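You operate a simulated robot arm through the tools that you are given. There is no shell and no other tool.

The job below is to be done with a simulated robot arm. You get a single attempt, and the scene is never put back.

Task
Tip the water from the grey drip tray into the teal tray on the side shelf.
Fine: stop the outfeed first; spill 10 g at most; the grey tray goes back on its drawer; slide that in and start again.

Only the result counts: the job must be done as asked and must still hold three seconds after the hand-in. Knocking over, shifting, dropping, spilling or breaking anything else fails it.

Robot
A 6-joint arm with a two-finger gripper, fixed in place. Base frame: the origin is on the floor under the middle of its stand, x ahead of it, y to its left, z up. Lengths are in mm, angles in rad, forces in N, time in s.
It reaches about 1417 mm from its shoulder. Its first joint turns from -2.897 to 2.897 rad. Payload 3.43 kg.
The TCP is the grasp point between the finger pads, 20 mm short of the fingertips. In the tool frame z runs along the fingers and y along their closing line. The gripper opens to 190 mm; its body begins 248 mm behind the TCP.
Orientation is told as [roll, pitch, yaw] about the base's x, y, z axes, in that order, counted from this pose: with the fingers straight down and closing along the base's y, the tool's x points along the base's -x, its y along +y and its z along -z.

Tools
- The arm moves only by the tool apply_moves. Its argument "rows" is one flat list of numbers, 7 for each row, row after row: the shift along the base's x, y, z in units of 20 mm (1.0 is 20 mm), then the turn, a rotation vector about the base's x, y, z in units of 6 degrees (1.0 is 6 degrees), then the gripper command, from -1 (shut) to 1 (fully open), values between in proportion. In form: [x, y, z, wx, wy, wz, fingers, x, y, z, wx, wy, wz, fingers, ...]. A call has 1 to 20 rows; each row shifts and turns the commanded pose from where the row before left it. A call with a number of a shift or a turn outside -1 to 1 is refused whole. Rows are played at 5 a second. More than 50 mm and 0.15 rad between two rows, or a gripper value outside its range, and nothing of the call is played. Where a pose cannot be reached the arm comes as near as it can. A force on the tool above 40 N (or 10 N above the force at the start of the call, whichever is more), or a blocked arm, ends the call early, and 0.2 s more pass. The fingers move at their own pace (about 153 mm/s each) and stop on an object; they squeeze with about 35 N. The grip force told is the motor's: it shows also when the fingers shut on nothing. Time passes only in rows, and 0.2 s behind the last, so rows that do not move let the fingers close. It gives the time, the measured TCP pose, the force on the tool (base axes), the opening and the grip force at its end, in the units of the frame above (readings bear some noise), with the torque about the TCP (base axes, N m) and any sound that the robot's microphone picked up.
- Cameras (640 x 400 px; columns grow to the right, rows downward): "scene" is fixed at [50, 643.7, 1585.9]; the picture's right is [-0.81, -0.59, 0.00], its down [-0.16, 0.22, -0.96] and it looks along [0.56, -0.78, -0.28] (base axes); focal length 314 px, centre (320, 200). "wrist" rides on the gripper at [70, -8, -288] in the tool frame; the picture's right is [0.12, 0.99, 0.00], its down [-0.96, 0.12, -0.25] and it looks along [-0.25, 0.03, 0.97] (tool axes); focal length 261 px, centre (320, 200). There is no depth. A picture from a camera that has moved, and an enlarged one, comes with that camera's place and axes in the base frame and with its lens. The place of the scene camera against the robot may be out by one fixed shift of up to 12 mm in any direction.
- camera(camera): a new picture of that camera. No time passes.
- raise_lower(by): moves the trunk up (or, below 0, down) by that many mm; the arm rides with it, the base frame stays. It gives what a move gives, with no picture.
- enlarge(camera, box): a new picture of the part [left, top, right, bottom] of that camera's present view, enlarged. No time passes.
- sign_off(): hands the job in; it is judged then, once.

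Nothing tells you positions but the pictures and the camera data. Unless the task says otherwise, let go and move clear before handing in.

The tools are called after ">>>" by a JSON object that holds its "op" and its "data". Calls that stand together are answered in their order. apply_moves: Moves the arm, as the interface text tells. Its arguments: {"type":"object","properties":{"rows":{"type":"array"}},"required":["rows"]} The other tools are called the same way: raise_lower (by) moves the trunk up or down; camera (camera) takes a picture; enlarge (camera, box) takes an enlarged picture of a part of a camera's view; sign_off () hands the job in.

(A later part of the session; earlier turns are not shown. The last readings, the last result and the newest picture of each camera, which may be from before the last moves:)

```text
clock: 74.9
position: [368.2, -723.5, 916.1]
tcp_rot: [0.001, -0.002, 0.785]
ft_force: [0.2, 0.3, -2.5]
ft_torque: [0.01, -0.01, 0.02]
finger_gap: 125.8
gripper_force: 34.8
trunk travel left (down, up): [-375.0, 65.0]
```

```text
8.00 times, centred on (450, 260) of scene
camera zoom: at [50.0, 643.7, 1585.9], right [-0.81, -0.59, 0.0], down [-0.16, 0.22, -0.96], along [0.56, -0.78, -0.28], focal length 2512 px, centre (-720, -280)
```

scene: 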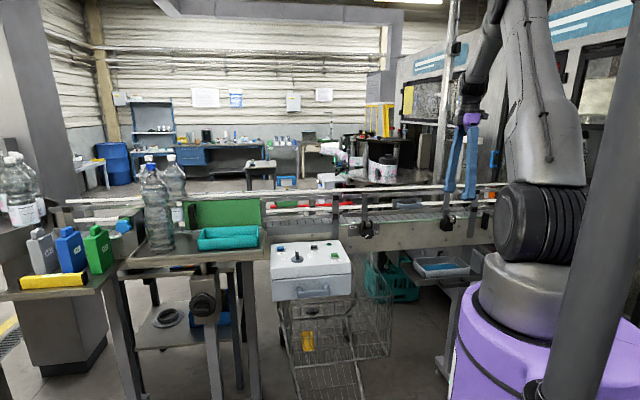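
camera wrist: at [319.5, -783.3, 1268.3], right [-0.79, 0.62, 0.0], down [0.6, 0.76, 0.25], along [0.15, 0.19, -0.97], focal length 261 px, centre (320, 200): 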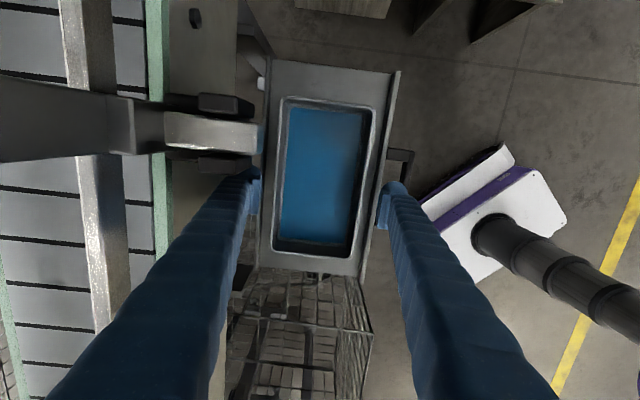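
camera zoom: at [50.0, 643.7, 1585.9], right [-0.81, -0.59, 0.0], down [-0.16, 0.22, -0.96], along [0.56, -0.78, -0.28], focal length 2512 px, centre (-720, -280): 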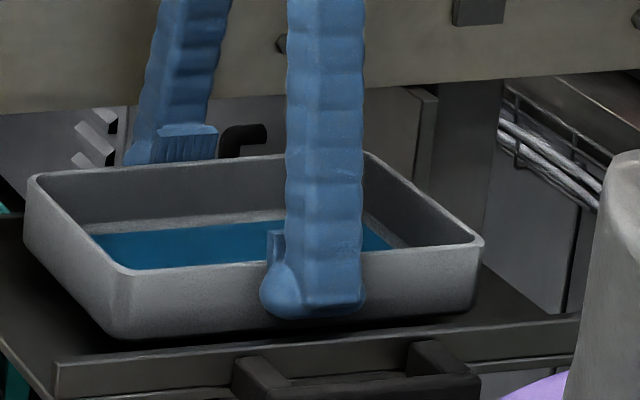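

The tray is lifted and held level, and its load is only about 2.5 N. I'll keep raising slowly, clear the drawer lips, then move outward away from the conveyor clamp.

>>> {"op": "apply_moves", "data": {"rows": [0, 0, 0.1, 0, 0, 0, -1, 0, 0, 0.2, 0, 0, 0, -1, 0, 0, 0.3, 0, 0, 0, -1, 0, 0, 0.3, 0, 0, 0, -1, 0, 0, 0.3, 0, 0, 0, -1, -0.04, 0.04, 0.3, 0, 0, 0, -1, -0.08, 0.08, 0.25, 0, 0, 0, -1, -0.12, 0.12, 0.25, 0, 0, 0, -1, -0.16, 0.16, 0.25, 0, 0, 0, -1, -0.2, 0.2, 0.25, 0, 0, 0, -1, -0.22, 0.22, 0.25, 0, 0, 0, -1, -0.22, 0.22, 0.25, 0, 0, 0, -1, -0.22, 0.22, 0.25, 0, 0, 0, -1, -0.22, 0.22, 0.25, 0, 0, 0, -1, -0.22, 0.22, 0.25, 0, 0, 0, -1, -0.18, 0.18, 0.2, 0, 0, 0, -1, -0.14, 0.14, 0.15, 0, 0, 0, -1, -0.1, 0.1, 0.1, 0, 0, 0, -1, -0.05, 0.05, 0.05, 0, 0, 0, -1, 0, 0, 0, 0, 0, 0, -1]}}

>>> {"op": "camera", "data": {"camera": "wrist"}}

>>> {"op": "enlarge", "data": {"camera": "scene", "box": [370, 200, 530, 300]}}

```text
clock: 79.1
position: [322.3, -679.6, 1002.5]
tcp_rot: [0.0, 0.0, 0.783]
ft_force: [0.0, 0.1, -2.2]
ft_torque: [0.03, -0.01, 0.01]
finger_gap: 125.4
gripper_force: 35.0
trunk travel left (down, up): [-375.0, 65.0]
```

```text
taken
camera wrist: at [279.7, -736.5, 1289.2], right [-0.79, 0.62, 0.0], down [0.6, 0.76, 0.25], along [0.15, 0.19, -0.97], focal length 261 px, centre (320, 200)
```

wrist: 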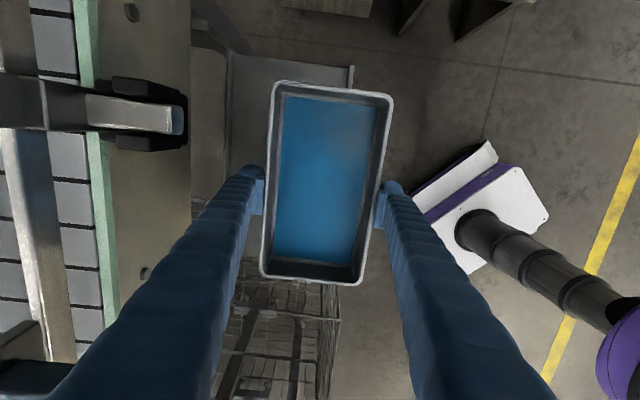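

```text
4.00 times, centred on (450, 250) of scene
camera zoom: at [50.0, 643.7, 1585.9], right [-0.81, -0.59, 0.0], down [-0.16, 0.22, -0.96], along [0.56, -0.78, -0.28], focal length 1256 px, centre (-200, 0)
```

zoom: 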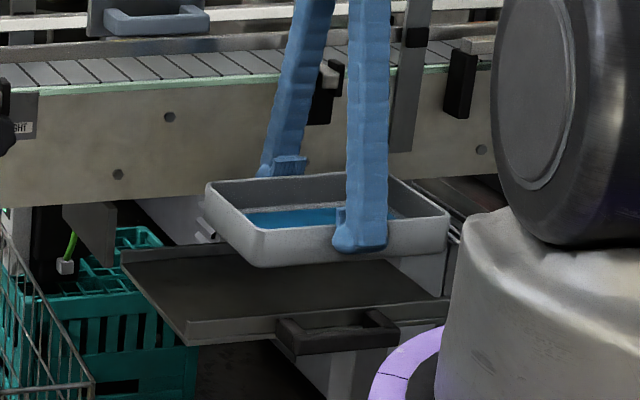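

The tray is held level, and the drawer is empty and in place. I'll raise it well above the control box before carrying it across.

>>> {"op": "apply_moves", "data": {"rows": [0, 0, 0.1, 0, 0, 0, -1, 0, 0, 0.2, 0, 0, 0, -1, 0, 0, 0.35, 0, 0, 0, -1, 0, 0, 0.5, 0, 0, 0, -1, 0, 0, 0.6, 0, 0, 0, -1, 0, 0, 0.6, 0, 0, 0, -1, 0, 0, 0.6, 0, 0, 0, -1, 0, 0, 0.6, 0, 0, 0, -1, 0, 0, 0.6, 0, 0, 0, -1, 0, 0, 0.6, 0, 0, 0, -1, 0, 0, 0.6, 0, 0, 0, -1, 0, 0, 0.6, 0, 0, 0, -1, 0, 0, 0.6, 0, 0, 0, -1, 0, 0, 0.6, 0, 0, 0, -1, 0, 0, 0.6, 0, 0, 0, -1, 0, 0, 0.6, 0, 0, 0, -1, 0, 0, 0.5, 0, 0, 0, -1, 0, 0, 0.35, 0, 0, 0, -1, 0, 0, 0.2, 0, 0, 0, -1, 0, 0, 0.1, 0, 0, 0, -1]}}

>>> {"op": "camera", "data": {"camera": "scene"}}

```text
clock: 83.3
position: [324.3, -681.6, 1194.2]
tcp_rot: [0.0, -0.001, 0.784]
ft_force: [-0.1, 0.3, -2.8]
ft_torque: [0.05, -0.01, -0.02]
finger_gap: 125.6
gripper_force: 34.9
trunk travel left (down, up): [-375.0, 65.0]
```

```text
taken
```

scene: 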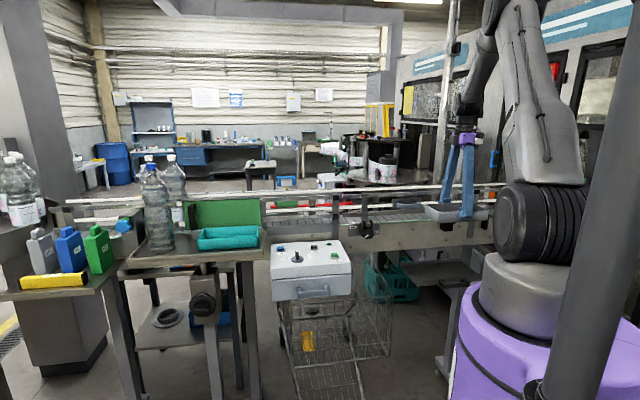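

The tray is stable at z≈1194. I'll carry it along the conveyor direction with smooth ramps.

>>> {"op": "apply_moves", "data": {"rows": [0.106, 0.106, 0, 0, 0, 0, -1, 0.212, 0.212, 0, 0, 0, 0, -1, 0.318, 0.318, 0, 0, 0, 0, -1, 0.424, 0.424, 0, 0, 0, 0, -1, 0.53, 0.53, 0, 0, 0, 0, -1, 0.601, 0.601, 0, 0, 0, 0, -1, 0.601, 0.601, 0, 0, 0, 0, -1, 0.601, 0.601, 0, 0, 0, 0, -1, 0.601, 0.601, 0, 0, 0, 0, -1, 0.601, 0.601, 0, 0, 0, 0, -1, 0.601, 0.601, 0, 0, 0, 0, -1, 0.601, 0.601, 0, 0, 0, 0, -1, 0.601, 0.601, 0, 0, 0, 0, -1, 0.601, 0.601, 0, 0, 0, 0, -1, 0.601, 0.601, 0, 0, 0, 0, -1, 0.53, 0.53, 0, 0, 0, 0, -1, 0.424, 0.424, 0, 0, 0, 0, -1, 0.318, 0.318, 0, 0, 0, 0, -1, 0.212, 0.212, 0, 0, 0, 0, -1, 0.106, 0.106, 0, 0, 0, 0, -1]}}

>>> {"op": "camera", "data": {"camera": "wrist"}}

>>> {"op": "camera", "data": {"camera": "scene"}}

```text
clock: 87.5
position: [507.9, -496.9, 1192.6]
tcp_rot: [0.0, -0.001, 0.784]
ft_force: [-0.2, 0.1, -1.7]
ft_torque: [0.0, -0.01, 0.0]
finger_gap: 125.3
gripper_force: 34.7
trunk travel left (down, up): [-375.0, 65.0]
```

```text
taken
camera wrist: at [466.0, -553.2, 1479.1], right [-0.79, 0.62, 0.0], down [0.6, 0.76, 0.25], along [0.15, 0.19, -0.97], focal length 261 px, centre (320, 200)
```

wrist: 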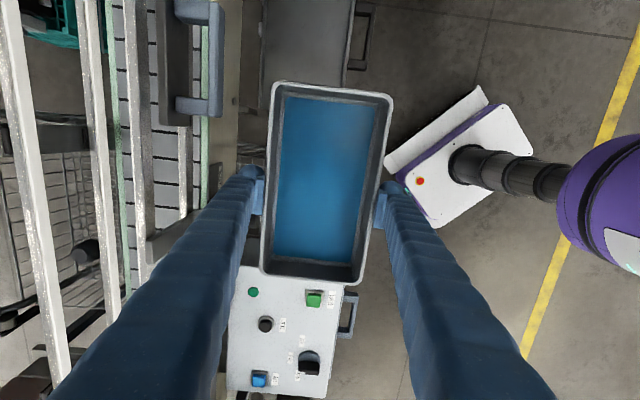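

```text
taken
```

scene: 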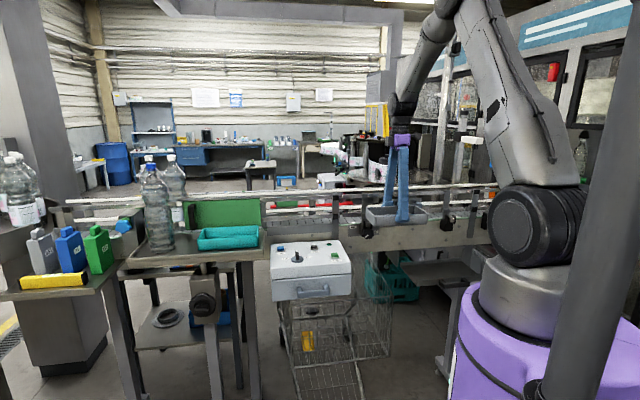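

Carrying well, with the tray level and the grip at 125 mm. I'll do another identical leg.

>>> {"op": "apply_moves", "data": {"rows": [0.106, 0.106, 0, 0, 0, 0, -1, 0.212, 0.212, 0, 0, 0, 0, -1, 0.318, 0.318, 0, 0, 0, 0, -1, 0.424, 0.424, 0, 0, 0, 0, -1, 0.53, 0.53, 0, 0, 0, 0, -1, 0.601, 0.601, 0, 0, 0, 0, -1, 0.601, 0.601, 0, 0, 0, 0, -1, 0.601, 0.601, 0, 0, 0, 0, -1, 0.601, 0.601, 0, 0, 0, 0, -1, 0.601, 0.601, 0, 0, 0, 0, -1, 0.601, 0.601, 0, 0, 0, 0, -1, 0.601, 0.601, 0, 0, 0, 0, -1, 0.601, 0.601, 0, 0, 0, 0, -1, 0.601, 0.601, 0, 0, 0, 0, -1, 0.601, 0.601, 0, 0, 0, 0, -1, 0.53, 0.53, 0, 0, 0, 0, -1, 0.424, 0.424, 0, 0, 0, 0, -1, 0.318, 0.318, 0, 0, 0, 0, -1, 0.212, 0.212, 0, 0, 0, 0, -1, 0.106, 0.106, 0, 0, 0, 0, -1]}}

>>> {"op": "camera", "data": {"camera": "wrist"}}

>>> {"op": "camera", "data": {"camera": "scene"}}

```text
clock: 91.7
position: [690.5, -312.5, 1190.6]
tcp_rot: [-0.001, -0.002, 0.784]
ft_force: [0.4, -0.7, -2.6]
ft_torque: [-0.01, 0.03, -0.02]
finger_gap: 125.1
gripper_force: 35.1
trunk travel left (down, up): [-375.0, 65.0]
```

```text
taken
camera wrist: at [648.6, -368.7, 1477.8], right [-0.78, 0.62, 0.0], down [0.6, 0.76, 0.25], along [0.15, 0.19, -0.97], focal length 261 px, centre (320, 200)
```

wrist: 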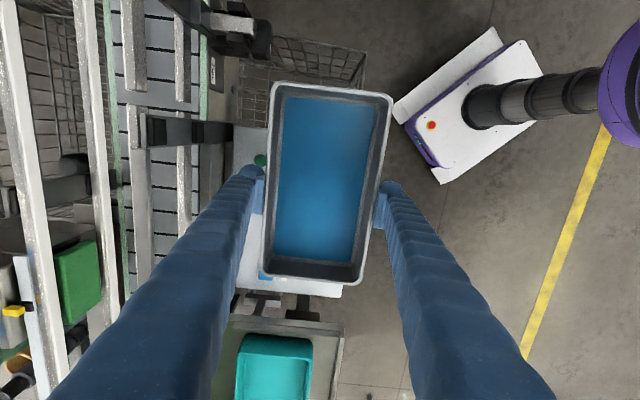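

```text
taken
```

scene: 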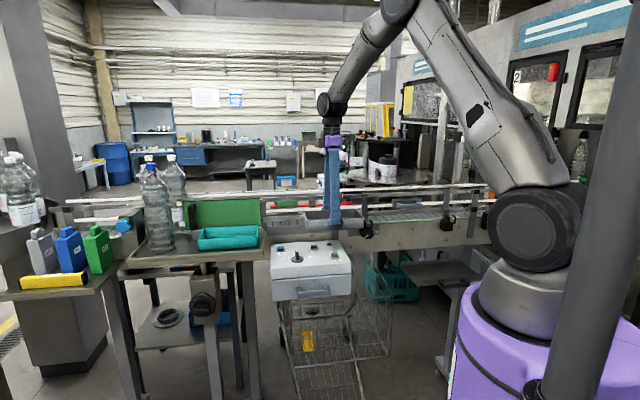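

The teal tray's near end is now in the wrist view. I'll zoom in to measure it.

>>> {"op": "enlarge", "data": {"camera": "wrist", "box": [200, 300, 360, 400]}}

>>> {"op": "enlarge", "data": {"camera": "scene", "box": [185, 190, 285, 260]}}

>>> {"op": "enlarge", "data": {"camera": "scene", "box": [110, 140, 290, 300]}}

```text
4.00 times, centred on (280, 350) of wrist
camera zoom: at [648.6, -368.7, 1477.8], right [-0.78, 0.62, 0.0], down [0.6, 0.76, 0.25], along [0.15, 0.19, -0.97], focal length 1043 px, centre (480, -400)
```

zoom: 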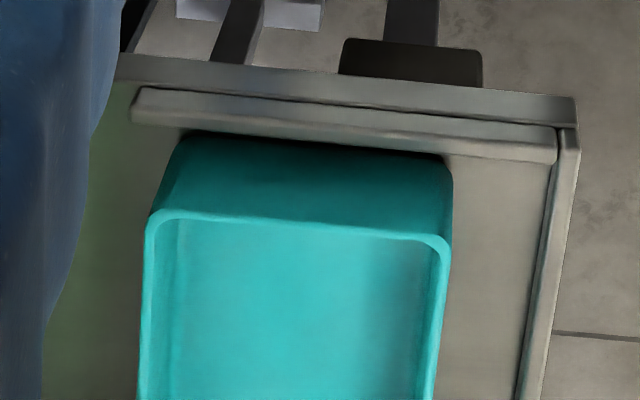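

```text
5.71 times, centred on (235, 225) of scene
camera zoom: at [50.0, 643.7, 1585.9], right [-0.81, -0.59, 0.0], down [-0.16, 0.22, -0.96], along [0.56, -0.78, -0.28], focal length 1794 px, centre (806, 57)
```

zoom: 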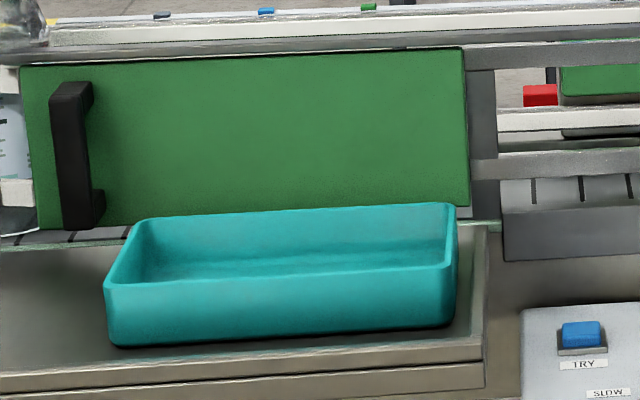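

```text
2.50 times, centred on (200, 220) of scene
camera zoom: at [50.0, 643.7, 1585.9], right [-0.81, -0.59, 0.0], down [-0.16, 0.22, -0.96], along [0.56, -0.78, -0.28], focal length 785 px, centre (620, 150)
```

zoom: 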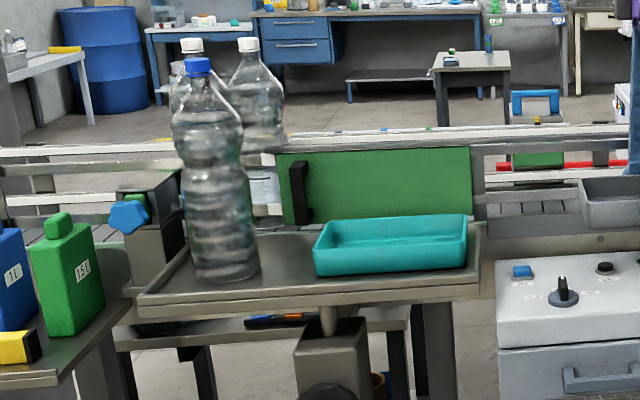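

The teal tray turns out to have its rim at z≈1138, about 222×120 mm, with a green panel behind it. I'll move 140 mm further along c so that the wrist camera sees the whole teal tray and the panel.

>>> {"op": "apply_moves", "data": {"rows": [0.106, 0.106, 0, 0, 0, 0, -1, 0.212, 0.212, 0, 0, 0, 0, -1, 0.318, 0.318, 0, 0, 0, 0, -1, 0.424, 0.424, 0, 0, 0, 0, -1, 0.495, 0.495, 0, 0, 0, 0, -1, 0.495, 0.495, 0, 0, 0, 0, -1, 0.495, 0.495, 0, 0, 0, 0, -1, 0.495, 0.495, 0, 0, 0, 0, -1, 0.495, 0.495, 0, 0, 0, 0, -1, 0.424, 0.424, 0, 0, 0, 0, -1, 0.318, 0.318, 0, 0, 0, 0, -1, 0.212, 0.212, 0, 0, 0, 0, -1, 0.106, 0.106, 0, 0, 0, 0, -1, 0, 0, 0, 0, 0, 0, -1]}}

>>> {"op": "camera", "data": {"camera": "wrist"}}

>>> {"op": "camera", "data": {"camera": "scene"}}

```text
clock: 94.7
position: [783.7, -222.1, 1190.4]
tcp_rot: [-0.001, 0.002, 0.785]
ft_force: [0.9, -0.2, -2.7]
ft_torque: [0.07, -0.05, 0.01]
finger_gap: 125.2
gripper_force: 35.2
trunk travel left (down, up): [-375.0, 65.0]
```

```text
taken
camera wrist: at [739.7, -278.8, 1477.8], right [-0.78, 0.62, 0.0], down [0.6, 0.76, 0.25], along [0.15, 0.19, -0.97], focal length 261 px, centre (320, 200)
```

wrist: 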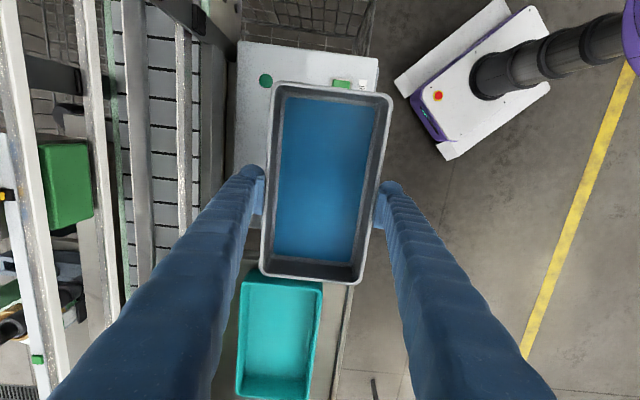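

```text
taken
```

scene: 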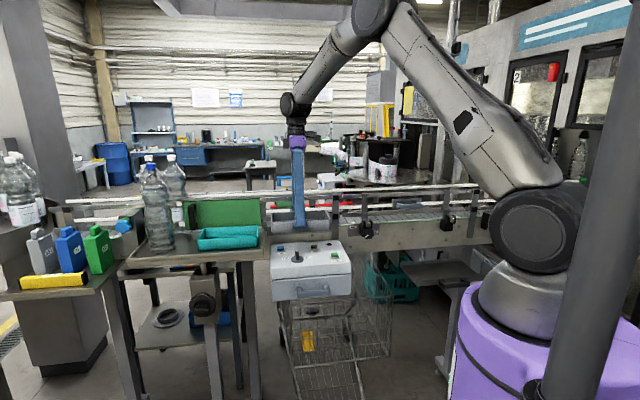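

>>> {"op": "enlarge", "data": {"camera": "wrist", "box": [200, 260, 424, 400]}}

>>> {"op": "enlarge", "data": {"camera": "wrist", "box": [220, 340, 316, 400]}}

>>> {"op": "enlarge", "data": {"camera": "scene", "box": [180, 180, 340, 280]}}

```text
2.86 times, centred on (312, 330) of wrist
camera zoom: at [739.7, -278.8, 1477.8], right [-0.78, 0.62, 0.0], down [0.6, 0.76, 0.25], along [0.15, 0.19, -0.97], focal length 745 px, centre (343, -171)
```

zoom: 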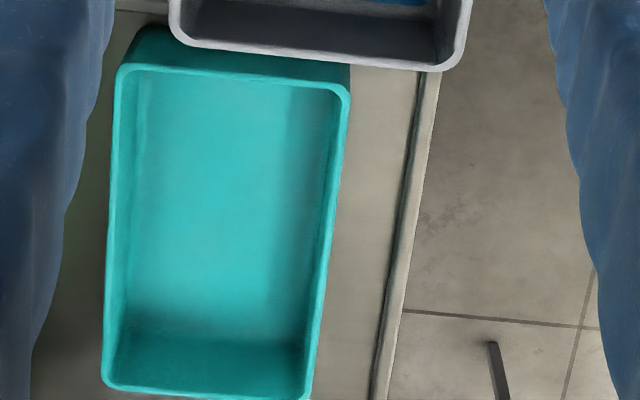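

```text
6.67 times, centred on (268, 370) of wrist
camera zoom: at [739.7, -278.8, 1477.8], right [-0.78, 0.62, 0.0], down [0.6, 0.76, 0.25], along [0.15, 0.19, -0.97], focal length 1738 px, centre (667, -933)
```

zoom: 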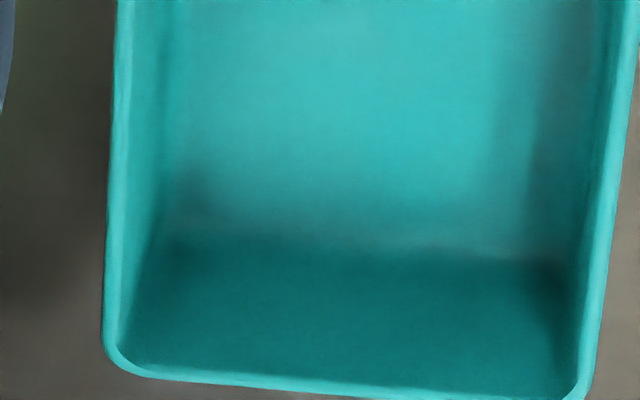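

```text
4.00 times, centred on (260, 230) of scene
camera zoom: at [50.0, 643.7, 1585.9], right [-0.81, -0.59, 0.0], down [-0.16, 0.22, -0.96], along [0.56, -0.78, -0.28], focal length 1256 px, centre (560, 80)
```

zoom: 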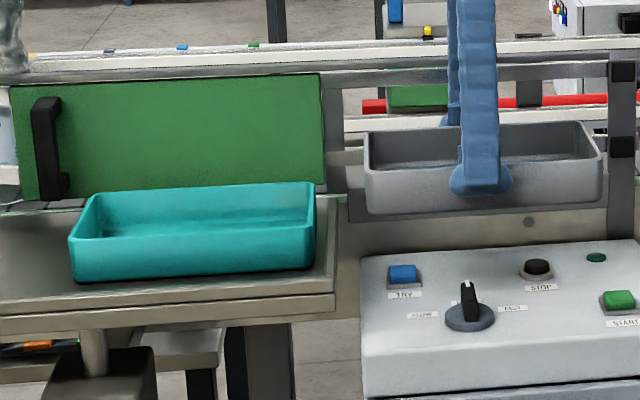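

Teal tray measured: rim c 556–763, n -810…-688, z≈1136. The panel is at n≈-885 behind it. My plan is to yaw the grey tray to 15° so that one corner sits over the teal tray, then tilt it sideways so it pours from that corner. First the combined move and yaw, smoothly.

>>> {"op": "apply_moves", "data": {"rows": [0.0607, 0.0239, 0.006, 0, 0, -0.0625, -1, 0.1214, 0.0478, 0.0125, 0, 0, -0.125, -1, 0.1821, 0.0716, 0.019, 0, 0, -0.1875, -1, 0.2428, 0.0955, 0.025, 0, 0, -0.25, -1, 0.3035, 0.1194, 0.031, 0, 0, -0.3125, -1, 0.3035, 0.1194, 0.031, 0, 0, -0.3125, -1, 0.3035, 0.1194, 0.031, 0, 0, -0.3125, -1, 0.3035, 0.1194, 0.031, 0, 0, -0.3125, -1, 0.3035, 0.1194, 0.031, 0, 0, -0.3125, -1, 0.3035, 0.1194, 0.031, 0, 0, -0.3125, -1, 0.3035, 0.1194, 0.031, 0, 0, -0.3125, -1, 0.3035, 0.1194, 0.031, 0, 0, -0.3125, -1, 0.3035, 0.1194, 0.031, 0, 0, -0.3125, -1, 0.3035, 0.1194, 0.031, 0, 0, -0.3125, -1, 0.3035, 0.1194, 0.031, 0, 0, -0.3125, -1, 0.3035, 0.1194, 0.031, 0, 0, -0.3125, -1, 0.2428, 0.0955, 0.025, 0, 0, -0.25, -1, 0.1821, 0.0716, 0.019, 0, 0, -0.1875, -1, 0.1214, 0.0478, 0.0125, 0, 0, -0.125, -1, 0.0607, 0.0239, 0.006, 0, 0, -0.0625, -1]}}

>>> {"op": "camera", "data": {"camera": "wrist"}}

>>> {"op": "camera", "data": {"camera": "scene"}}

>>> {"op": "enlarge", "data": {"camera": "scene", "box": [180, 180, 340, 280]}}

```text
clock: 98.9
position: [880.6, -181.3, 1201.1]
tcp_rot: [-0.001, 0.002, 0.258]
ft_force: [-0.3, -0.2, -3.1]
ft_torque: [-0.02, 0.03, 0.01]
finger_gap: 125.1
gripper_force: 35.1
trunk travel left (down, up): [-375.0, 65.0]
```

```text
taken
camera wrist: at [815.2, -208.7, 1487.8], right [-0.37, 0.93, 0.0], down [0.9, 0.36, 0.25], along [0.23, 0.09, -0.97], focal length 261 px, centre (320, 200)
```

wrist: 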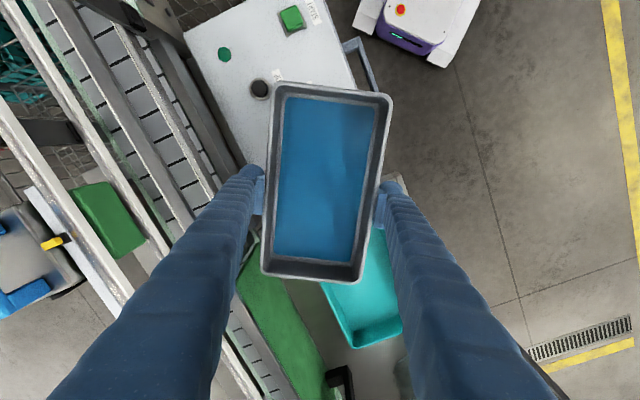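

```text
taken
```

scene: 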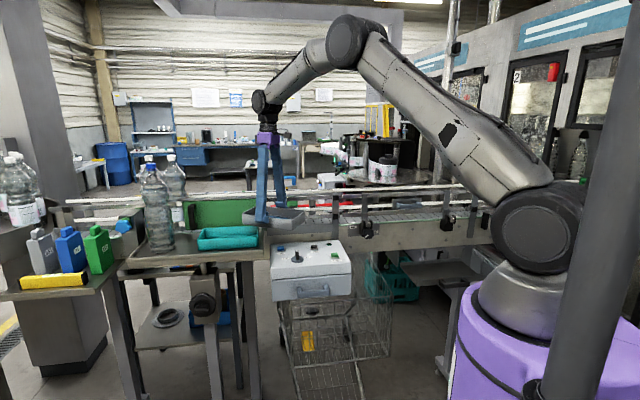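

```text
4.00 times, centred on (260, 230) of scene
camera zoom: at [50.0, 643.7, 1585.9], right [-0.81, -0.59, 0.0], down [-0.16, 0.22, -0.96], along [0.56, -0.78, -0.28], focal length 1256 px, centre (560, 80)
```

zoom: 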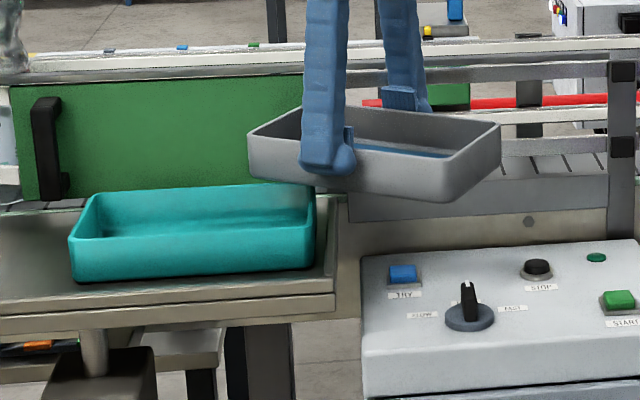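

The grey tray's corner is over the teal tray, with the predicted corner pixels matching to within a few. I'll start tilting toward the pour corner, first 10° only, to check behaviour.

>>> {"op": "apply_moves", "data": {"rows": [0, 0, 0.01, -0.0805, 0.0216, 0, -1, 0, 0, 0.01, -0.161, 0.0431, 0, -1, 0, 0, 0.01, -0.161, 0.0431, 0, -1, 0, 0, 0.01, -0.161, 0.0431, 0, -1, 0, 0, 0.01, -0.161, 0.0431, 0, -1, 0, 0, 0.01, -0.161, 0.0431, 0, -1, 0, 0, 0.01, -0.161, 0.0431, 0, -1, 0, 0, 0.01, -0.161, 0.0431, 0, -1, 0, 0, 0.01, -0.161, 0.0431, 0, -1, 0, 0, 0.01, -0.161, 0.0431, 0, -1, 0, 0, 0.01, -0.0805, 0.0216, 0, -1, 0, 0, 0, 0, 0, 0, -1]}}

>>> {"op": "camera", "data": {"camera": "wrist"}}

>>> {"op": "enlarge", "data": {"camera": "scene", "box": [180, 160, 340, 260]}}

```text
clock: 101.5
position: [882.0, -183.2, 1202.4]
tcp_rot: [-0.155, 0.086, 0.252]
ft_force: [0.1, 0.4, -2.4]
ft_torque: [-0.01, -0.04, 0.01]
finger_gap: 125.0
gripper_force: 35.0
trunk travel left (down, up): [-375.0, 65.0]
```

```text
taken
camera wrist: at [829.7, -160.4, 1492.4], right [-0.37, 0.92, -0.14], down [0.91, 0.39, 0.14], along [0.18, -0.07, -0.98], focal length 261 px, centre (320, 200)
```

wrist: 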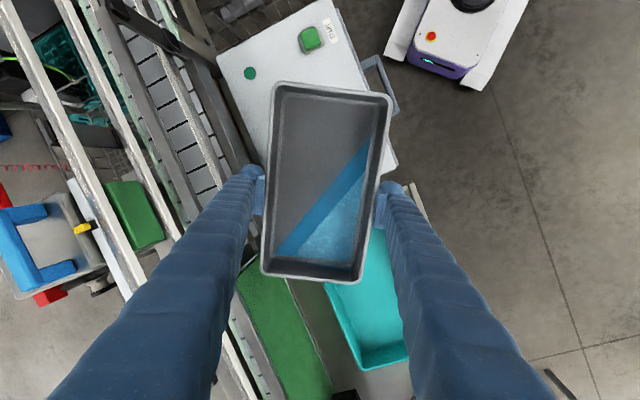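

```text
4.00 times, centred on (260, 210) of scene
camera zoom: at [50.0, 643.7, 1585.9], right [-0.81, -0.59, 0.0], down [-0.16, 0.22, -0.96], along [0.56, -0.78, -0.28], focal length 1256 px, centre (560, 160)
```

zoom: 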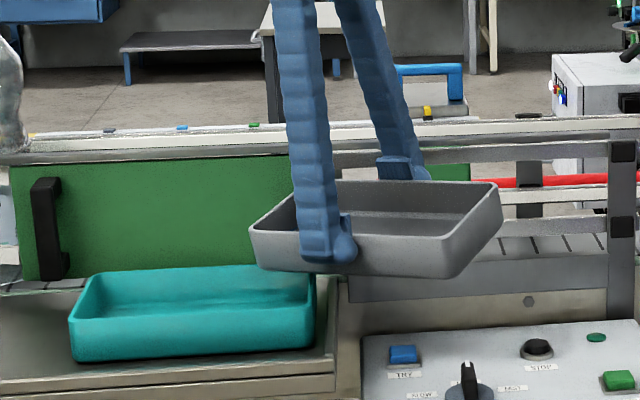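

The water gathers in the intended corner. I'll continue tilting slowly to 20° while keeping the pour corner fixed in place.

>>> {"op": "apply_moves", "data": {"rows": [0.0039, 0.0145, 0.06, -0.161, 0.0431, 0, -1, 0.0039, 0.0145, 0.06, -0.161, 0.0431, 0, -1, 0.0039, 0.0145, 0.06, -0.161, 0.0431, 0, -1, 0.0039, 0.0145, 0.06, -0.161, 0.0431, 0, -1, 0.0039, 0.0145, 0.06, -0.161, 0.0431, 0, -1, 0.0039, 0.0145, 0.06, -0.161, 0.0431, 0, -1, 0.0039, 0.0145, 0.06, -0.161, 0.0431, 0, -1, 0.0039, 0.0145, 0.06, -0.161, 0.0431, 0, -1, 0.0039, 0.0145, 0.06, -0.161, 0.0431, 0, -1, 0.0039, 0.0145, 0.06, -0.161, 0.0431, 0, -1, 0, 0, 0, 0, 0, 0, -1]}}

>>> {"op": "camera", "data": {"camera": "wrist"}}

>>> {"op": "enlarge", "data": {"camera": "scene", "box": [180, 160, 340, 260]}}

```text
clock: 103.9
position: [881.0, -181.7, 1214.9]
tcp_rot: [-0.307, 0.174, 0.231]
ft_force: [0.1, -0.2, -2.5]
ft_torque: [0.02, 0.0, 0.03]
finger_gap: 124.9
gripper_force: 35.1
trunk travel left (down, up): [-375.0, 65.0]
```

```text
taken
camera wrist: at [842.6, -109.6, 1499.3], right [-0.38, 0.88, -0.28], down [0.91, 0.41, 0.03], along [0.14, -0.24, -0.96], focal length 261 px, centre (320, 200)
```

wrist: 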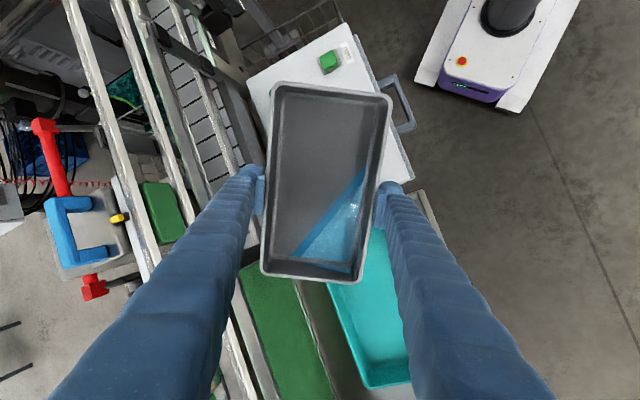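

```text
4.00 times, centred on (260, 210) of scene
camera zoom: at [50.0, 643.7, 1585.9], right [-0.81, -0.59, 0.0], down [-0.16, 0.22, -0.96], along [0.56, -0.78, -0.28], focal length 1256 px, centre (560, 160)
```

zoom: 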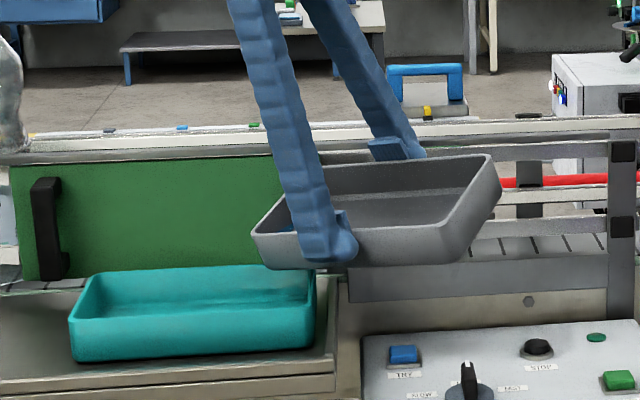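

Good: the corner is above the teal tray's interior and no overflow yet. I'll tilt on to 30° at half speed, where the pour should begin.

>>> {"op": "apply_moves", "data": {"rows": [0.004, 0.015, 0.03, -0.0805, 0.0216, 0, -1, 0.004, 0.015, 0.03, -0.0805, 0.0216, 0, -1, 0.004, 0.015, 0.03, -0.0805, 0.0216, 0, -1, 0.004, 0.015, 0.03, -0.0805, 0.0216, 0, -1, 0.004, 0.015, 0.03, -0.0805, 0.0216, 0, -1, 0.004, 0.015, 0.03, -0.0805, 0.0216, 0, -1, 0.004, 0.015, 0.03, -0.0805, 0.0216, 0, -1, 0.004, 0.015, 0.03, -0.0805, 0.0216, 0, -1, 0.004, 0.015, 0.03, -0.0805, 0.0216, 0, -1, 0.004, 0.015, 0.03, -0.0805, 0.0216, 0, -1, 0.004, 0.015, 0.03, -0.0805, 0.0216, 0, -1, 0.004, 0.015, 0.03, -0.0805, 0.0216, 0, -1, 0.004, 0.015, 0.03, -0.0805, 0.0216, 0, -1, 0.004, 0.015, 0.03, -0.0805, 0.0216, 0, -1, 0.004, 0.015, 0.03, -0.0805, 0.0216, 0, -1, 0.004, 0.015, 0.03, -0.0805, 0.0216, 0, -1, 0.004, 0.015, 0.03, -0.0805, 0.0216, 0, -1, 0.004, 0.015, 0.03, -0.0805, 0.0216, 0, -1, 0.004, 0.015, 0.03, -0.0805, 0.0216, 0, -1, 0.004, 0.015, 0.03, -0.0805, 0.0216, 0, -1]}}

>>> {"op": "camera", "data": {"camera": "wrist"}}

>>> {"op": "enlarge", "data": {"camera": "scene", "box": [180, 160, 340, 260]}}

```text
clock: 108.1
position: [885.0, -174.3, 1226.9]
tcp_rot: [-0.463, 0.253, 0.2]
ft_force: [0.2, 1.2, -2.7]
ft_torque: [0.04, -0.02, -0.03]
finger_gap: 124.6
gripper_force: 34.6
trunk travel left (down, up): [-375.0, 65.0]
```

```text
taken
camera wrist: at [858.9, -55.9, 1496.2], right [-0.4, 0.83, -0.4], down [0.91, 0.4, -0.08], along [0.1, -0.4, -0.91], focal length 261 px, centre (320, 200)
```

wrist: 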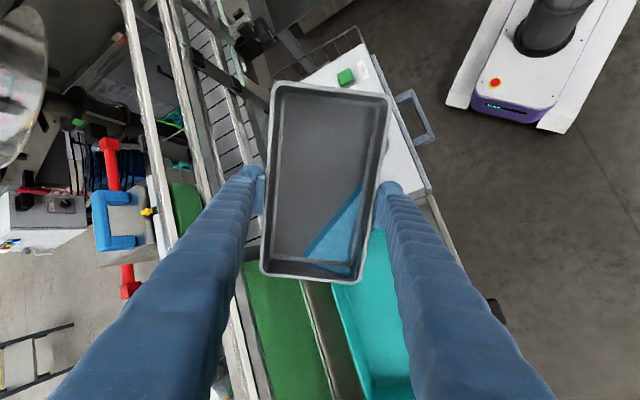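

```text
4.00 times, centred on (260, 210) of scene
camera zoom: at [50.0, 643.7, 1585.9], right [-0.81, -0.59, 0.0], down [-0.16, 0.22, -0.96], along [0.56, -0.78, -0.28], focal length 1256 px, centre (560, 160)
```

zoom: 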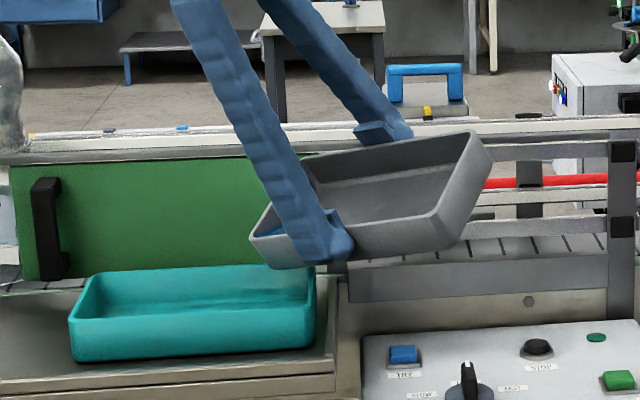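

At 30° the water is just reaching the rim corner. I'll continue slowly to 40°.

>>> {"op": "apply_moves", "data": {"rows": [0.006, 0.022, 0.0225, -0.0805, 0.0216, 0, -1, 0.006, 0.022, 0.0225, -0.0805, 0.0216, 0, -1, 0.006, 0.022, 0.0225, -0.0805, 0.0216, 0, -1, 0.006, 0.022, 0.0225, -0.0805, 0.0216, 0, -1, 0.006, 0.022, 0.0225, -0.0805, 0.0216, 0, -1, 0.006, 0.022, 0.0225, -0.0805, 0.0216, 0, -1, 0.006, 0.022, 0.0225, -0.0805, 0.0216, 0, -1, 0.006, 0.022, 0.0225, -0.0805, 0.0216, 0, -1, 0.006, 0.022, 0.0225, -0.0805, 0.0216, 0, -1, 0.006, 0.022, 0.0225, -0.0805, 0.0216, 0, -1]}}

>>> {"op": "camera", "data": {"camera": "wrist"}}

>>> {"op": "enlarge", "data": {"camera": "scene", "box": [190, 180, 318, 260]}}

```text
clock: 110.3
position: [885.3, -169.5, 1230.9]
tcp_rot: [-0.547, 0.291, 0.179]
ft_force: [-0.5, -1.1, -2.2]
ft_torque: [0.0, -0.02, -0.03]
finger_gap: 125.0
gripper_force: 34.8
trunk travel left (down, up): [-375.0, 65.0]
```

```text
taken
camera wrist: at [865.6, -30.0, 1489.8], right [-0.41, 0.79, -0.46], down [0.91, 0.39, -0.13], along [0.08, -0.47, -0.88], focal length 261 px, centre (320, 200)
```

wrist: 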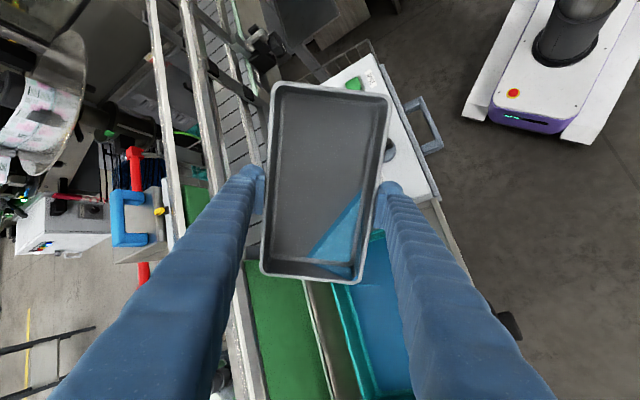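

```text
5.00 times, centred on (254, 220) of scene
camera zoom: at [50.0, 643.7, 1585.9], right [-0.81, -0.59, 0.0], down [-0.16, 0.22, -0.96], along [0.56, -0.78, -0.28], focal length 1570 px, centre (650, 100)
```

zoom: 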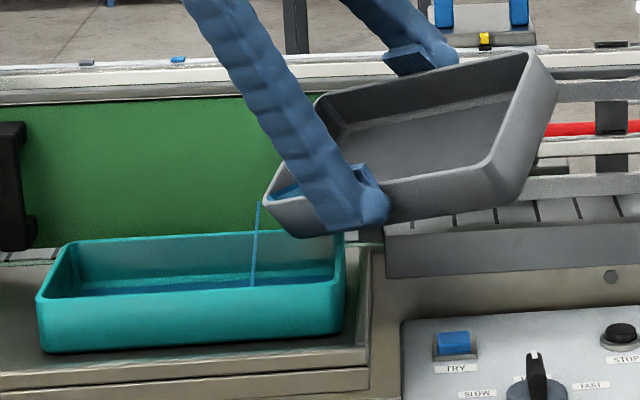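

The stream is falling neatly into the middle of the teal tray. I'll continue tilting slowly to 45°.

>>> {"op": "apply_moves", "data": {"rows": [0.0068, 0.0254, 0.02, -0.0805, 0.0216, 0, -1, 0.0068, 0.0254, 0.02, -0.0805, 0.0216, 0, -1, 0.0068, 0.0254, 0.02, -0.0805, 0.0216, 0, -1, 0.0068, 0.0254, 0.02, -0.0805, 0.0216, 0, -1, 0.0068, 0.0254, 0.02, -0.0805, 0.0216, 0, -1, 0.0068, 0.0254, 0.02, -0.0805, 0.0216, 0, -1, 0.0068, 0.0254, 0.02, -0.0805, 0.0216, 0, -1, 0.0068, 0.0254, 0.02, -0.0805, 0.0216, 0, -1, 0.0068, 0.0254, 0.02, -0.0805, 0.0216, 0, -1, 0.0068, 0.0254, 0.02, -0.0805, 0.0216, 0, -1, 0.0068, 0.0254, 0.02, -0.0805, 0.0216, 0, -1, 0.0068, 0.0254, 0.02, -0.0805, 0.0216, 0, -1, 0.0068, 0.0254, 0.02, -0.0805, 0.0216, 0, -1, 0.0068, 0.0254, 0.02, -0.0805, 0.0216, 0, -1, 0.0068, 0.0254, 0.02, -0.0805, 0.0216, 0, -1, 0.0068, 0.0254, 0.02, -0.0805, 0.0216, 0, -1, 0.0068, 0.0254, 0.02, -0.0805, 0.0216, 0, -1, 0.0068, 0.0254, 0.02, -0.0805, 0.0216, 0, -1, 0.0068, 0.0254, 0.02, -0.0805, 0.0216, 0, -1, 0.0068, 0.0254, 0.02, -0.0805, 0.0216, 0, -1]}}

>>> {"op": "camera", "data": {"camera": "wrist"}}

>>> {"op": "enlarge", "data": {"camera": "scene", "box": [190, 180, 318, 260]}}

```text
clock: 114.5
position: [887.4, -159.1, 1238.9]
tcp_rot: [-0.713, 0.363, 0.125]
ft_force: [0.4, 0.3, -2.1]
ft_torque: [0.05, -0.02, -0.01]
finger_gap: 124.6
gripper_force: 35.5
trunk travel left (down, up): [-375.0, 65.0]
```

```text
taken
camera wrist: at [878.1, 22.5, 1471.9], right [-0.43, 0.7, -0.57], down [0.9, 0.36, -0.24], along [0.04, -0.61, -0.79], focal length 261 px, centre (320, 200)
```

wrist: 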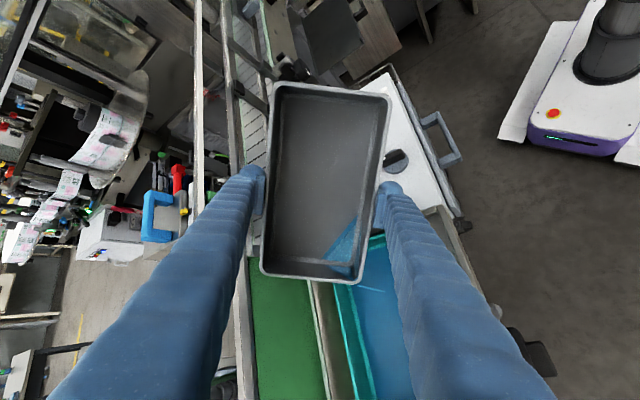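

```text
5.00 times, centred on (254, 220) of scene
camera zoom: at [50.0, 643.7, 1585.9], right [-0.81, -0.59, 0.0], down [-0.16, 0.22, -0.96], along [0.56, -0.78, -0.28], focal length 1570 px, centre (650, 100)
```

zoom: 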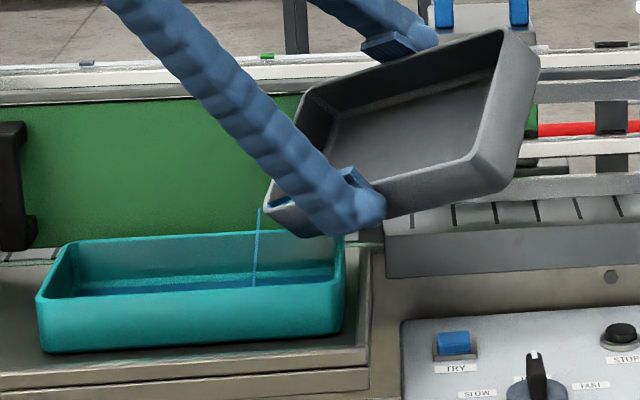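

Pouring cleanly. Continuing to 55°.

>>> {"op": "apply_moves", "data": {"rows": [0.0084, 0.0314, 0.013, -0.0805, 0.0216, 0, -1, 0.0084, 0.0314, 0.013, -0.0805, 0.0216, 0, -1, 0.0084, 0.0314, 0.013, -0.0805, 0.0216, 0, -1, 0.0084, 0.0314, 0.013, -0.0805, 0.0216, 0, -1, 0.0084, 0.0314, 0.013, -0.0805, 0.0216, 0, -1, 0.0084, 0.0314, 0.013, -0.0805, 0.0216, 0, -1, 0.0084, 0.0314, 0.013, -0.0805, 0.0216, 0, -1, 0.0084, 0.0314, 0.013, -0.0805, 0.0216, 0, -1, 0.0084, 0.0314, 0.013, -0.0805, 0.0216, 0, -1, 0.0084, 0.0314, 0.013, -0.0805, 0.0216, 0, -1, 0.0084, 0.0314, 0.013, -0.0805, 0.0216, 0, -1, 0.0084, 0.0314, 0.013, -0.0805, 0.0216, 0, -1, 0.0084, 0.0314, 0.013, -0.0805, 0.0216, 0, -1, 0.0084, 0.0314, 0.013, -0.0805, 0.0216, 0, -1, 0.0084, 0.0314, 0.013, -0.0805, 0.0216, 0, -1, 0.0084, 0.0314, 0.013, -0.0805, 0.0216, 0, -1, 0.0084, 0.0314, 0.013, -0.0805, 0.0216, 0, -1, 0.0084, 0.0314, 0.013, -0.0805, 0.0216, 0, -1, 0.0084, 0.0314, 0.013, -0.0805, 0.0216, 0, -1, 0.0084, 0.0314, 0.013, -0.0805, 0.0216, 0, -1]}}

>>> {"op": "camera", "data": {"camera": "wrist"}}

>>> {"op": "enlarge", "data": {"camera": "scene", "box": [160, 140, 320, 260]}}

```text
clock: 118.7
position: [892.2, -148.4, 1244.5]
tcp_rot: [-0.889, 0.422, 0.055]
ft_force: [0.0, 0.0, -2.2]
ft_torque: [0.04, -0.03, 0.0]
finger_gap: 124.4
gripper_force: 35.0
trunk travel left (down, up): [-375.0, 65.0]
```

```text
taken
camera wrist: at [892.2, 69.5, 1443.8], right [-0.46, 0.6, -0.66], down [0.89, 0.32, -0.33], along [0.01, -0.74, -0.68], focal length 261 px, centre (320, 200)
```

wrist: 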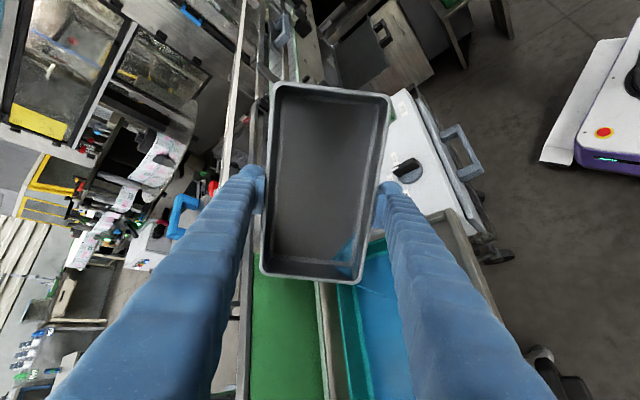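

```text
3.33 times, centred on (240, 200) of scene
camera zoom: at [50.0, 643.7, 1585.9], right [-0.81, -0.59, 0.0], down [-0.16, 0.22, -0.96], along [0.56, -0.78, -0.28], focal length 1047 px, centre (587, 200)
```

zoom: 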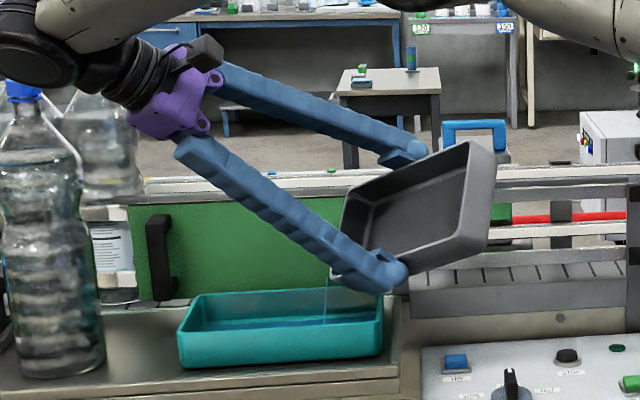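

Still pouring cleanly, with good clearance to the bottle. Continuing to 65°.

>>> {"op": "apply_moves", "data": {"rows": [0.0097, 0.0362, 0.004, -0.0805, 0.0216, 0, -1, 0.0097, 0.0362, 0.004, -0.0805, 0.0216, 0, -1, 0.0097, 0.0362, 0.004, -0.0805, 0.0216, 0, -1, 0.0097, 0.0362, 0.004, -0.0805, 0.0216, 0, -1, 0.0097, 0.0362, 0.004, -0.0805, 0.0216, 0, -1, 0.0097, 0.0362, 0.004, -0.0805, 0.0216, 0, -1, 0.0097, 0.0362, 0.004, -0.0805, 0.0216, 0, -1, 0.0097, 0.0362, 0.004, -0.0805, 0.0216, 0, -1, 0.0097, 0.0362, 0.004, -0.0805, 0.0216, 0, -1, 0.0097, 0.0362, 0.004, -0.0805, 0.0216, 0, -1, 0.0097, 0.0362, 0.004, -0.0805, 0.0216, 0, -1, 0.0097, 0.0362, 0.004, -0.0805, 0.0216, 0, -1, 0.0097, 0.0362, 0.004, -0.0805, 0.0216, 0, -1, 0.0097, 0.0362, 0.004, -0.0805, 0.0216, 0, -1, 0.0097, 0.0362, 0.004, -0.0805, 0.0216, 0, -1, 0.0097, 0.0362, 0.004, -0.0805, 0.0216, 0, -1, 0.0097, 0.0362, 0.004, -0.0805, 0.0216, 0, -1, 0.0097, 0.0362, 0.004, -0.0805, 0.0216, 0, -1, 0.0097, 0.0362, 0.004, -0.0805, 0.0216, 0, -1, 0.0097, 0.0362, 0.004, -0.0805, 0.0216, 0, -1]}}

>>> {"op": "camera", "data": {"camera": "wrist"}}

>>> {"op": "enlarge", "data": {"camera": "scene", "box": [130, 120, 322, 260]}}

```text
clock: 122.9
position: [895.4, -133.0, 1246.4]
tcp_rot: [-1.073, 0.469, -0.023]
ft_force: [-0.5, 0.6, -1.9]
ft_torque: [0.02, 0.0, -0.01]
finger_gap: 124.4
gripper_force: 35.1
trunk travel left (down, up): [-375.0, 65.0]
```

```text
taken
camera wrist: at [904.3, 114.2, 1406.6], right [-0.49, 0.48, -0.72], down [0.87, 0.25, -0.42], along [-0.02, -0.84, -0.55], focal length 261 px, centre (320, 200)
```

wrist: 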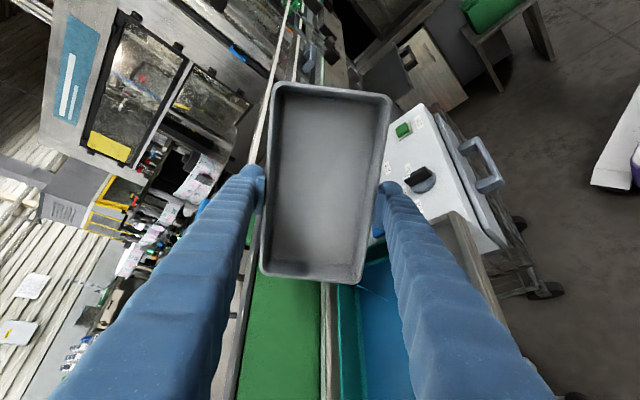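

```text
2.86 times, centred on (226, 190) of scene
camera zoom: at [50.0, 643.7, 1585.9], right [-0.81, -0.59, 0.0], down [-0.16, 0.22, -0.96], along [0.56, -0.78, -0.28], focal length 897 px, centre (589, 229)
```

zoom: 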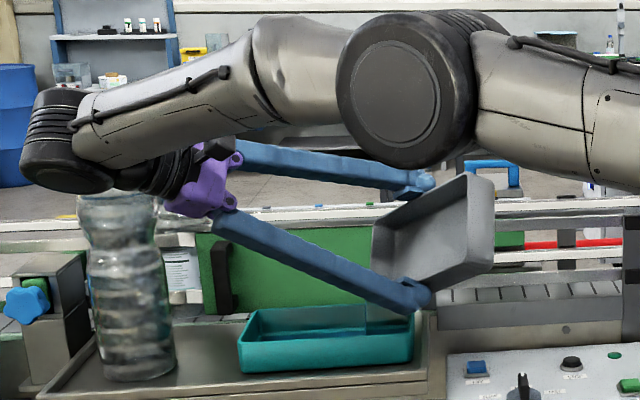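

Nearly empty, with only a thin thread still running. Continuing to 75°.

>>> {"op": "apply_moves", "data": {"rows": [0.0108, 0.0403, 0, -0.0805, 0.0216, 0, -1, 0.0108, 0.0403, 0, -0.0805, 0.0216, 0, -1, 0.0108, 0.0403, 0, -0.0805, 0.0216, 0, -1, 0.0108, 0.0403, 0, -0.0805, 0.0216, 0, -1, 0.0108, 0.0403, 0, -0.0805, 0.0216, 0, -1, 0.0108, 0.0403, 0, -0.0805, 0.0216, 0, -1, 0.0108, 0.0403, 0, -0.0805, 0.0216, 0, -1, 0.0108, 0.0403, 0, -0.0805, 0.0216, 0, -1, 0.0108, 0.0403, 0, -0.0805, 0.0216, 0, -1, 0.0108, 0.0403, 0, -0.0805, 0.0216, 0, -1, 0.0108, 0.0403, 0, -0.0805, 0.0216, 0, -1, 0.0108, 0.0403, 0, -0.0805, 0.0216, 0, -1, 0.0108, 0.0403, 0, -0.0805, 0.0216, 0, -1, 0.0108, 0.0403, 0, -0.0805, 0.0216, 0, -1, 0.0108, 0.0403, 0, -0.0805, 0.0216, 0, -1, 0.0108, 0.0403, 0, -0.0805, 0.0216, 0, -1, 0.0108, 0.0403, 0, -0.0805, 0.0216, 0, -1, 0.0108, 0.0403, 0, -0.0805, 0.0216, 0, -1, 0.0108, 0.0403, 0, -0.0805, 0.0216, 0, -1, 0.0108, 0.0403, 0, -0.0805, 0.0216, 0, -1]}}

>>> {"op": "camera", "data": {"camera": "wrist"}}

>>> {"op": "enlarge", "data": {"camera": "scene", "box": [130, 120, 322, 260]}}

>>> {"op": "enlarge", "data": {"camera": "wrist", "box": [240, 200, 440, 360]}}

```text
clock: 127.1
position: [895.4, -117.6, 1246.6]
tcp_rot: [-1.267, 0.502, -0.105]
ft_force: [0.2, 0.2, -2.1]
ft_torque: [0.05, -0.01, -0.02]
finger_gap: 124.4
gripper_force: 34.9
out of reach, approached as far as the arm can: row 20
trunk travel left (down, up): [-375.0, 65.0]
```

```text
taken
camera wrist: at [908.7, 153.1, 1363.4], right [-0.52, 0.36, -0.77], down [0.85, 0.18, -0.49], along [-0.04, -0.92, -0.4], focal length 261 px, centre (320, 200)
```

wrist: 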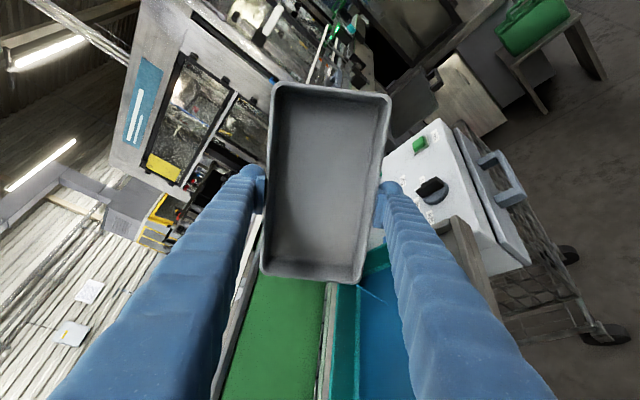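

```text
2.86 times, centred on (226, 190) of scene
camera zoom: at [50.0, 643.7, 1585.9], right [-0.81, -0.59, 0.0], down [-0.16, 0.22, -0.96], along [0.56, -0.78, -0.28], focal length 897 px, centre (589, 229)
```

zoom: 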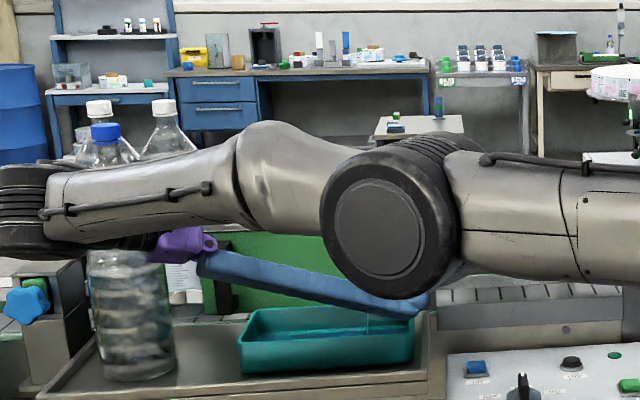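

```text
2.50 times, centred on (340, 280) of wrist
camera zoom: at [908.7, 153.1, 1363.4], right [-0.52, 0.36, -0.77], down [0.85, 0.18, -0.49], along [-0.04, -0.92, -0.4], focal length 652 px, centre (270, 0)
```

zoom: 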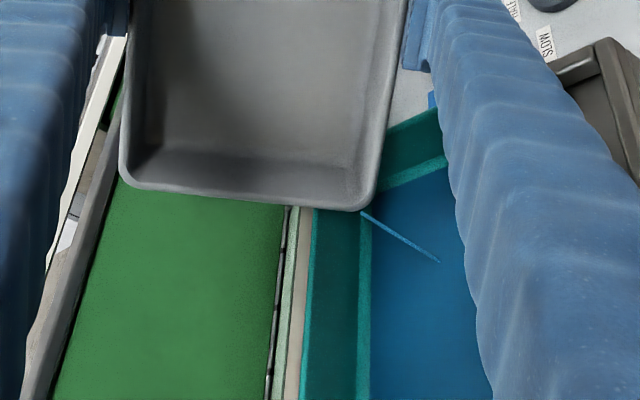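

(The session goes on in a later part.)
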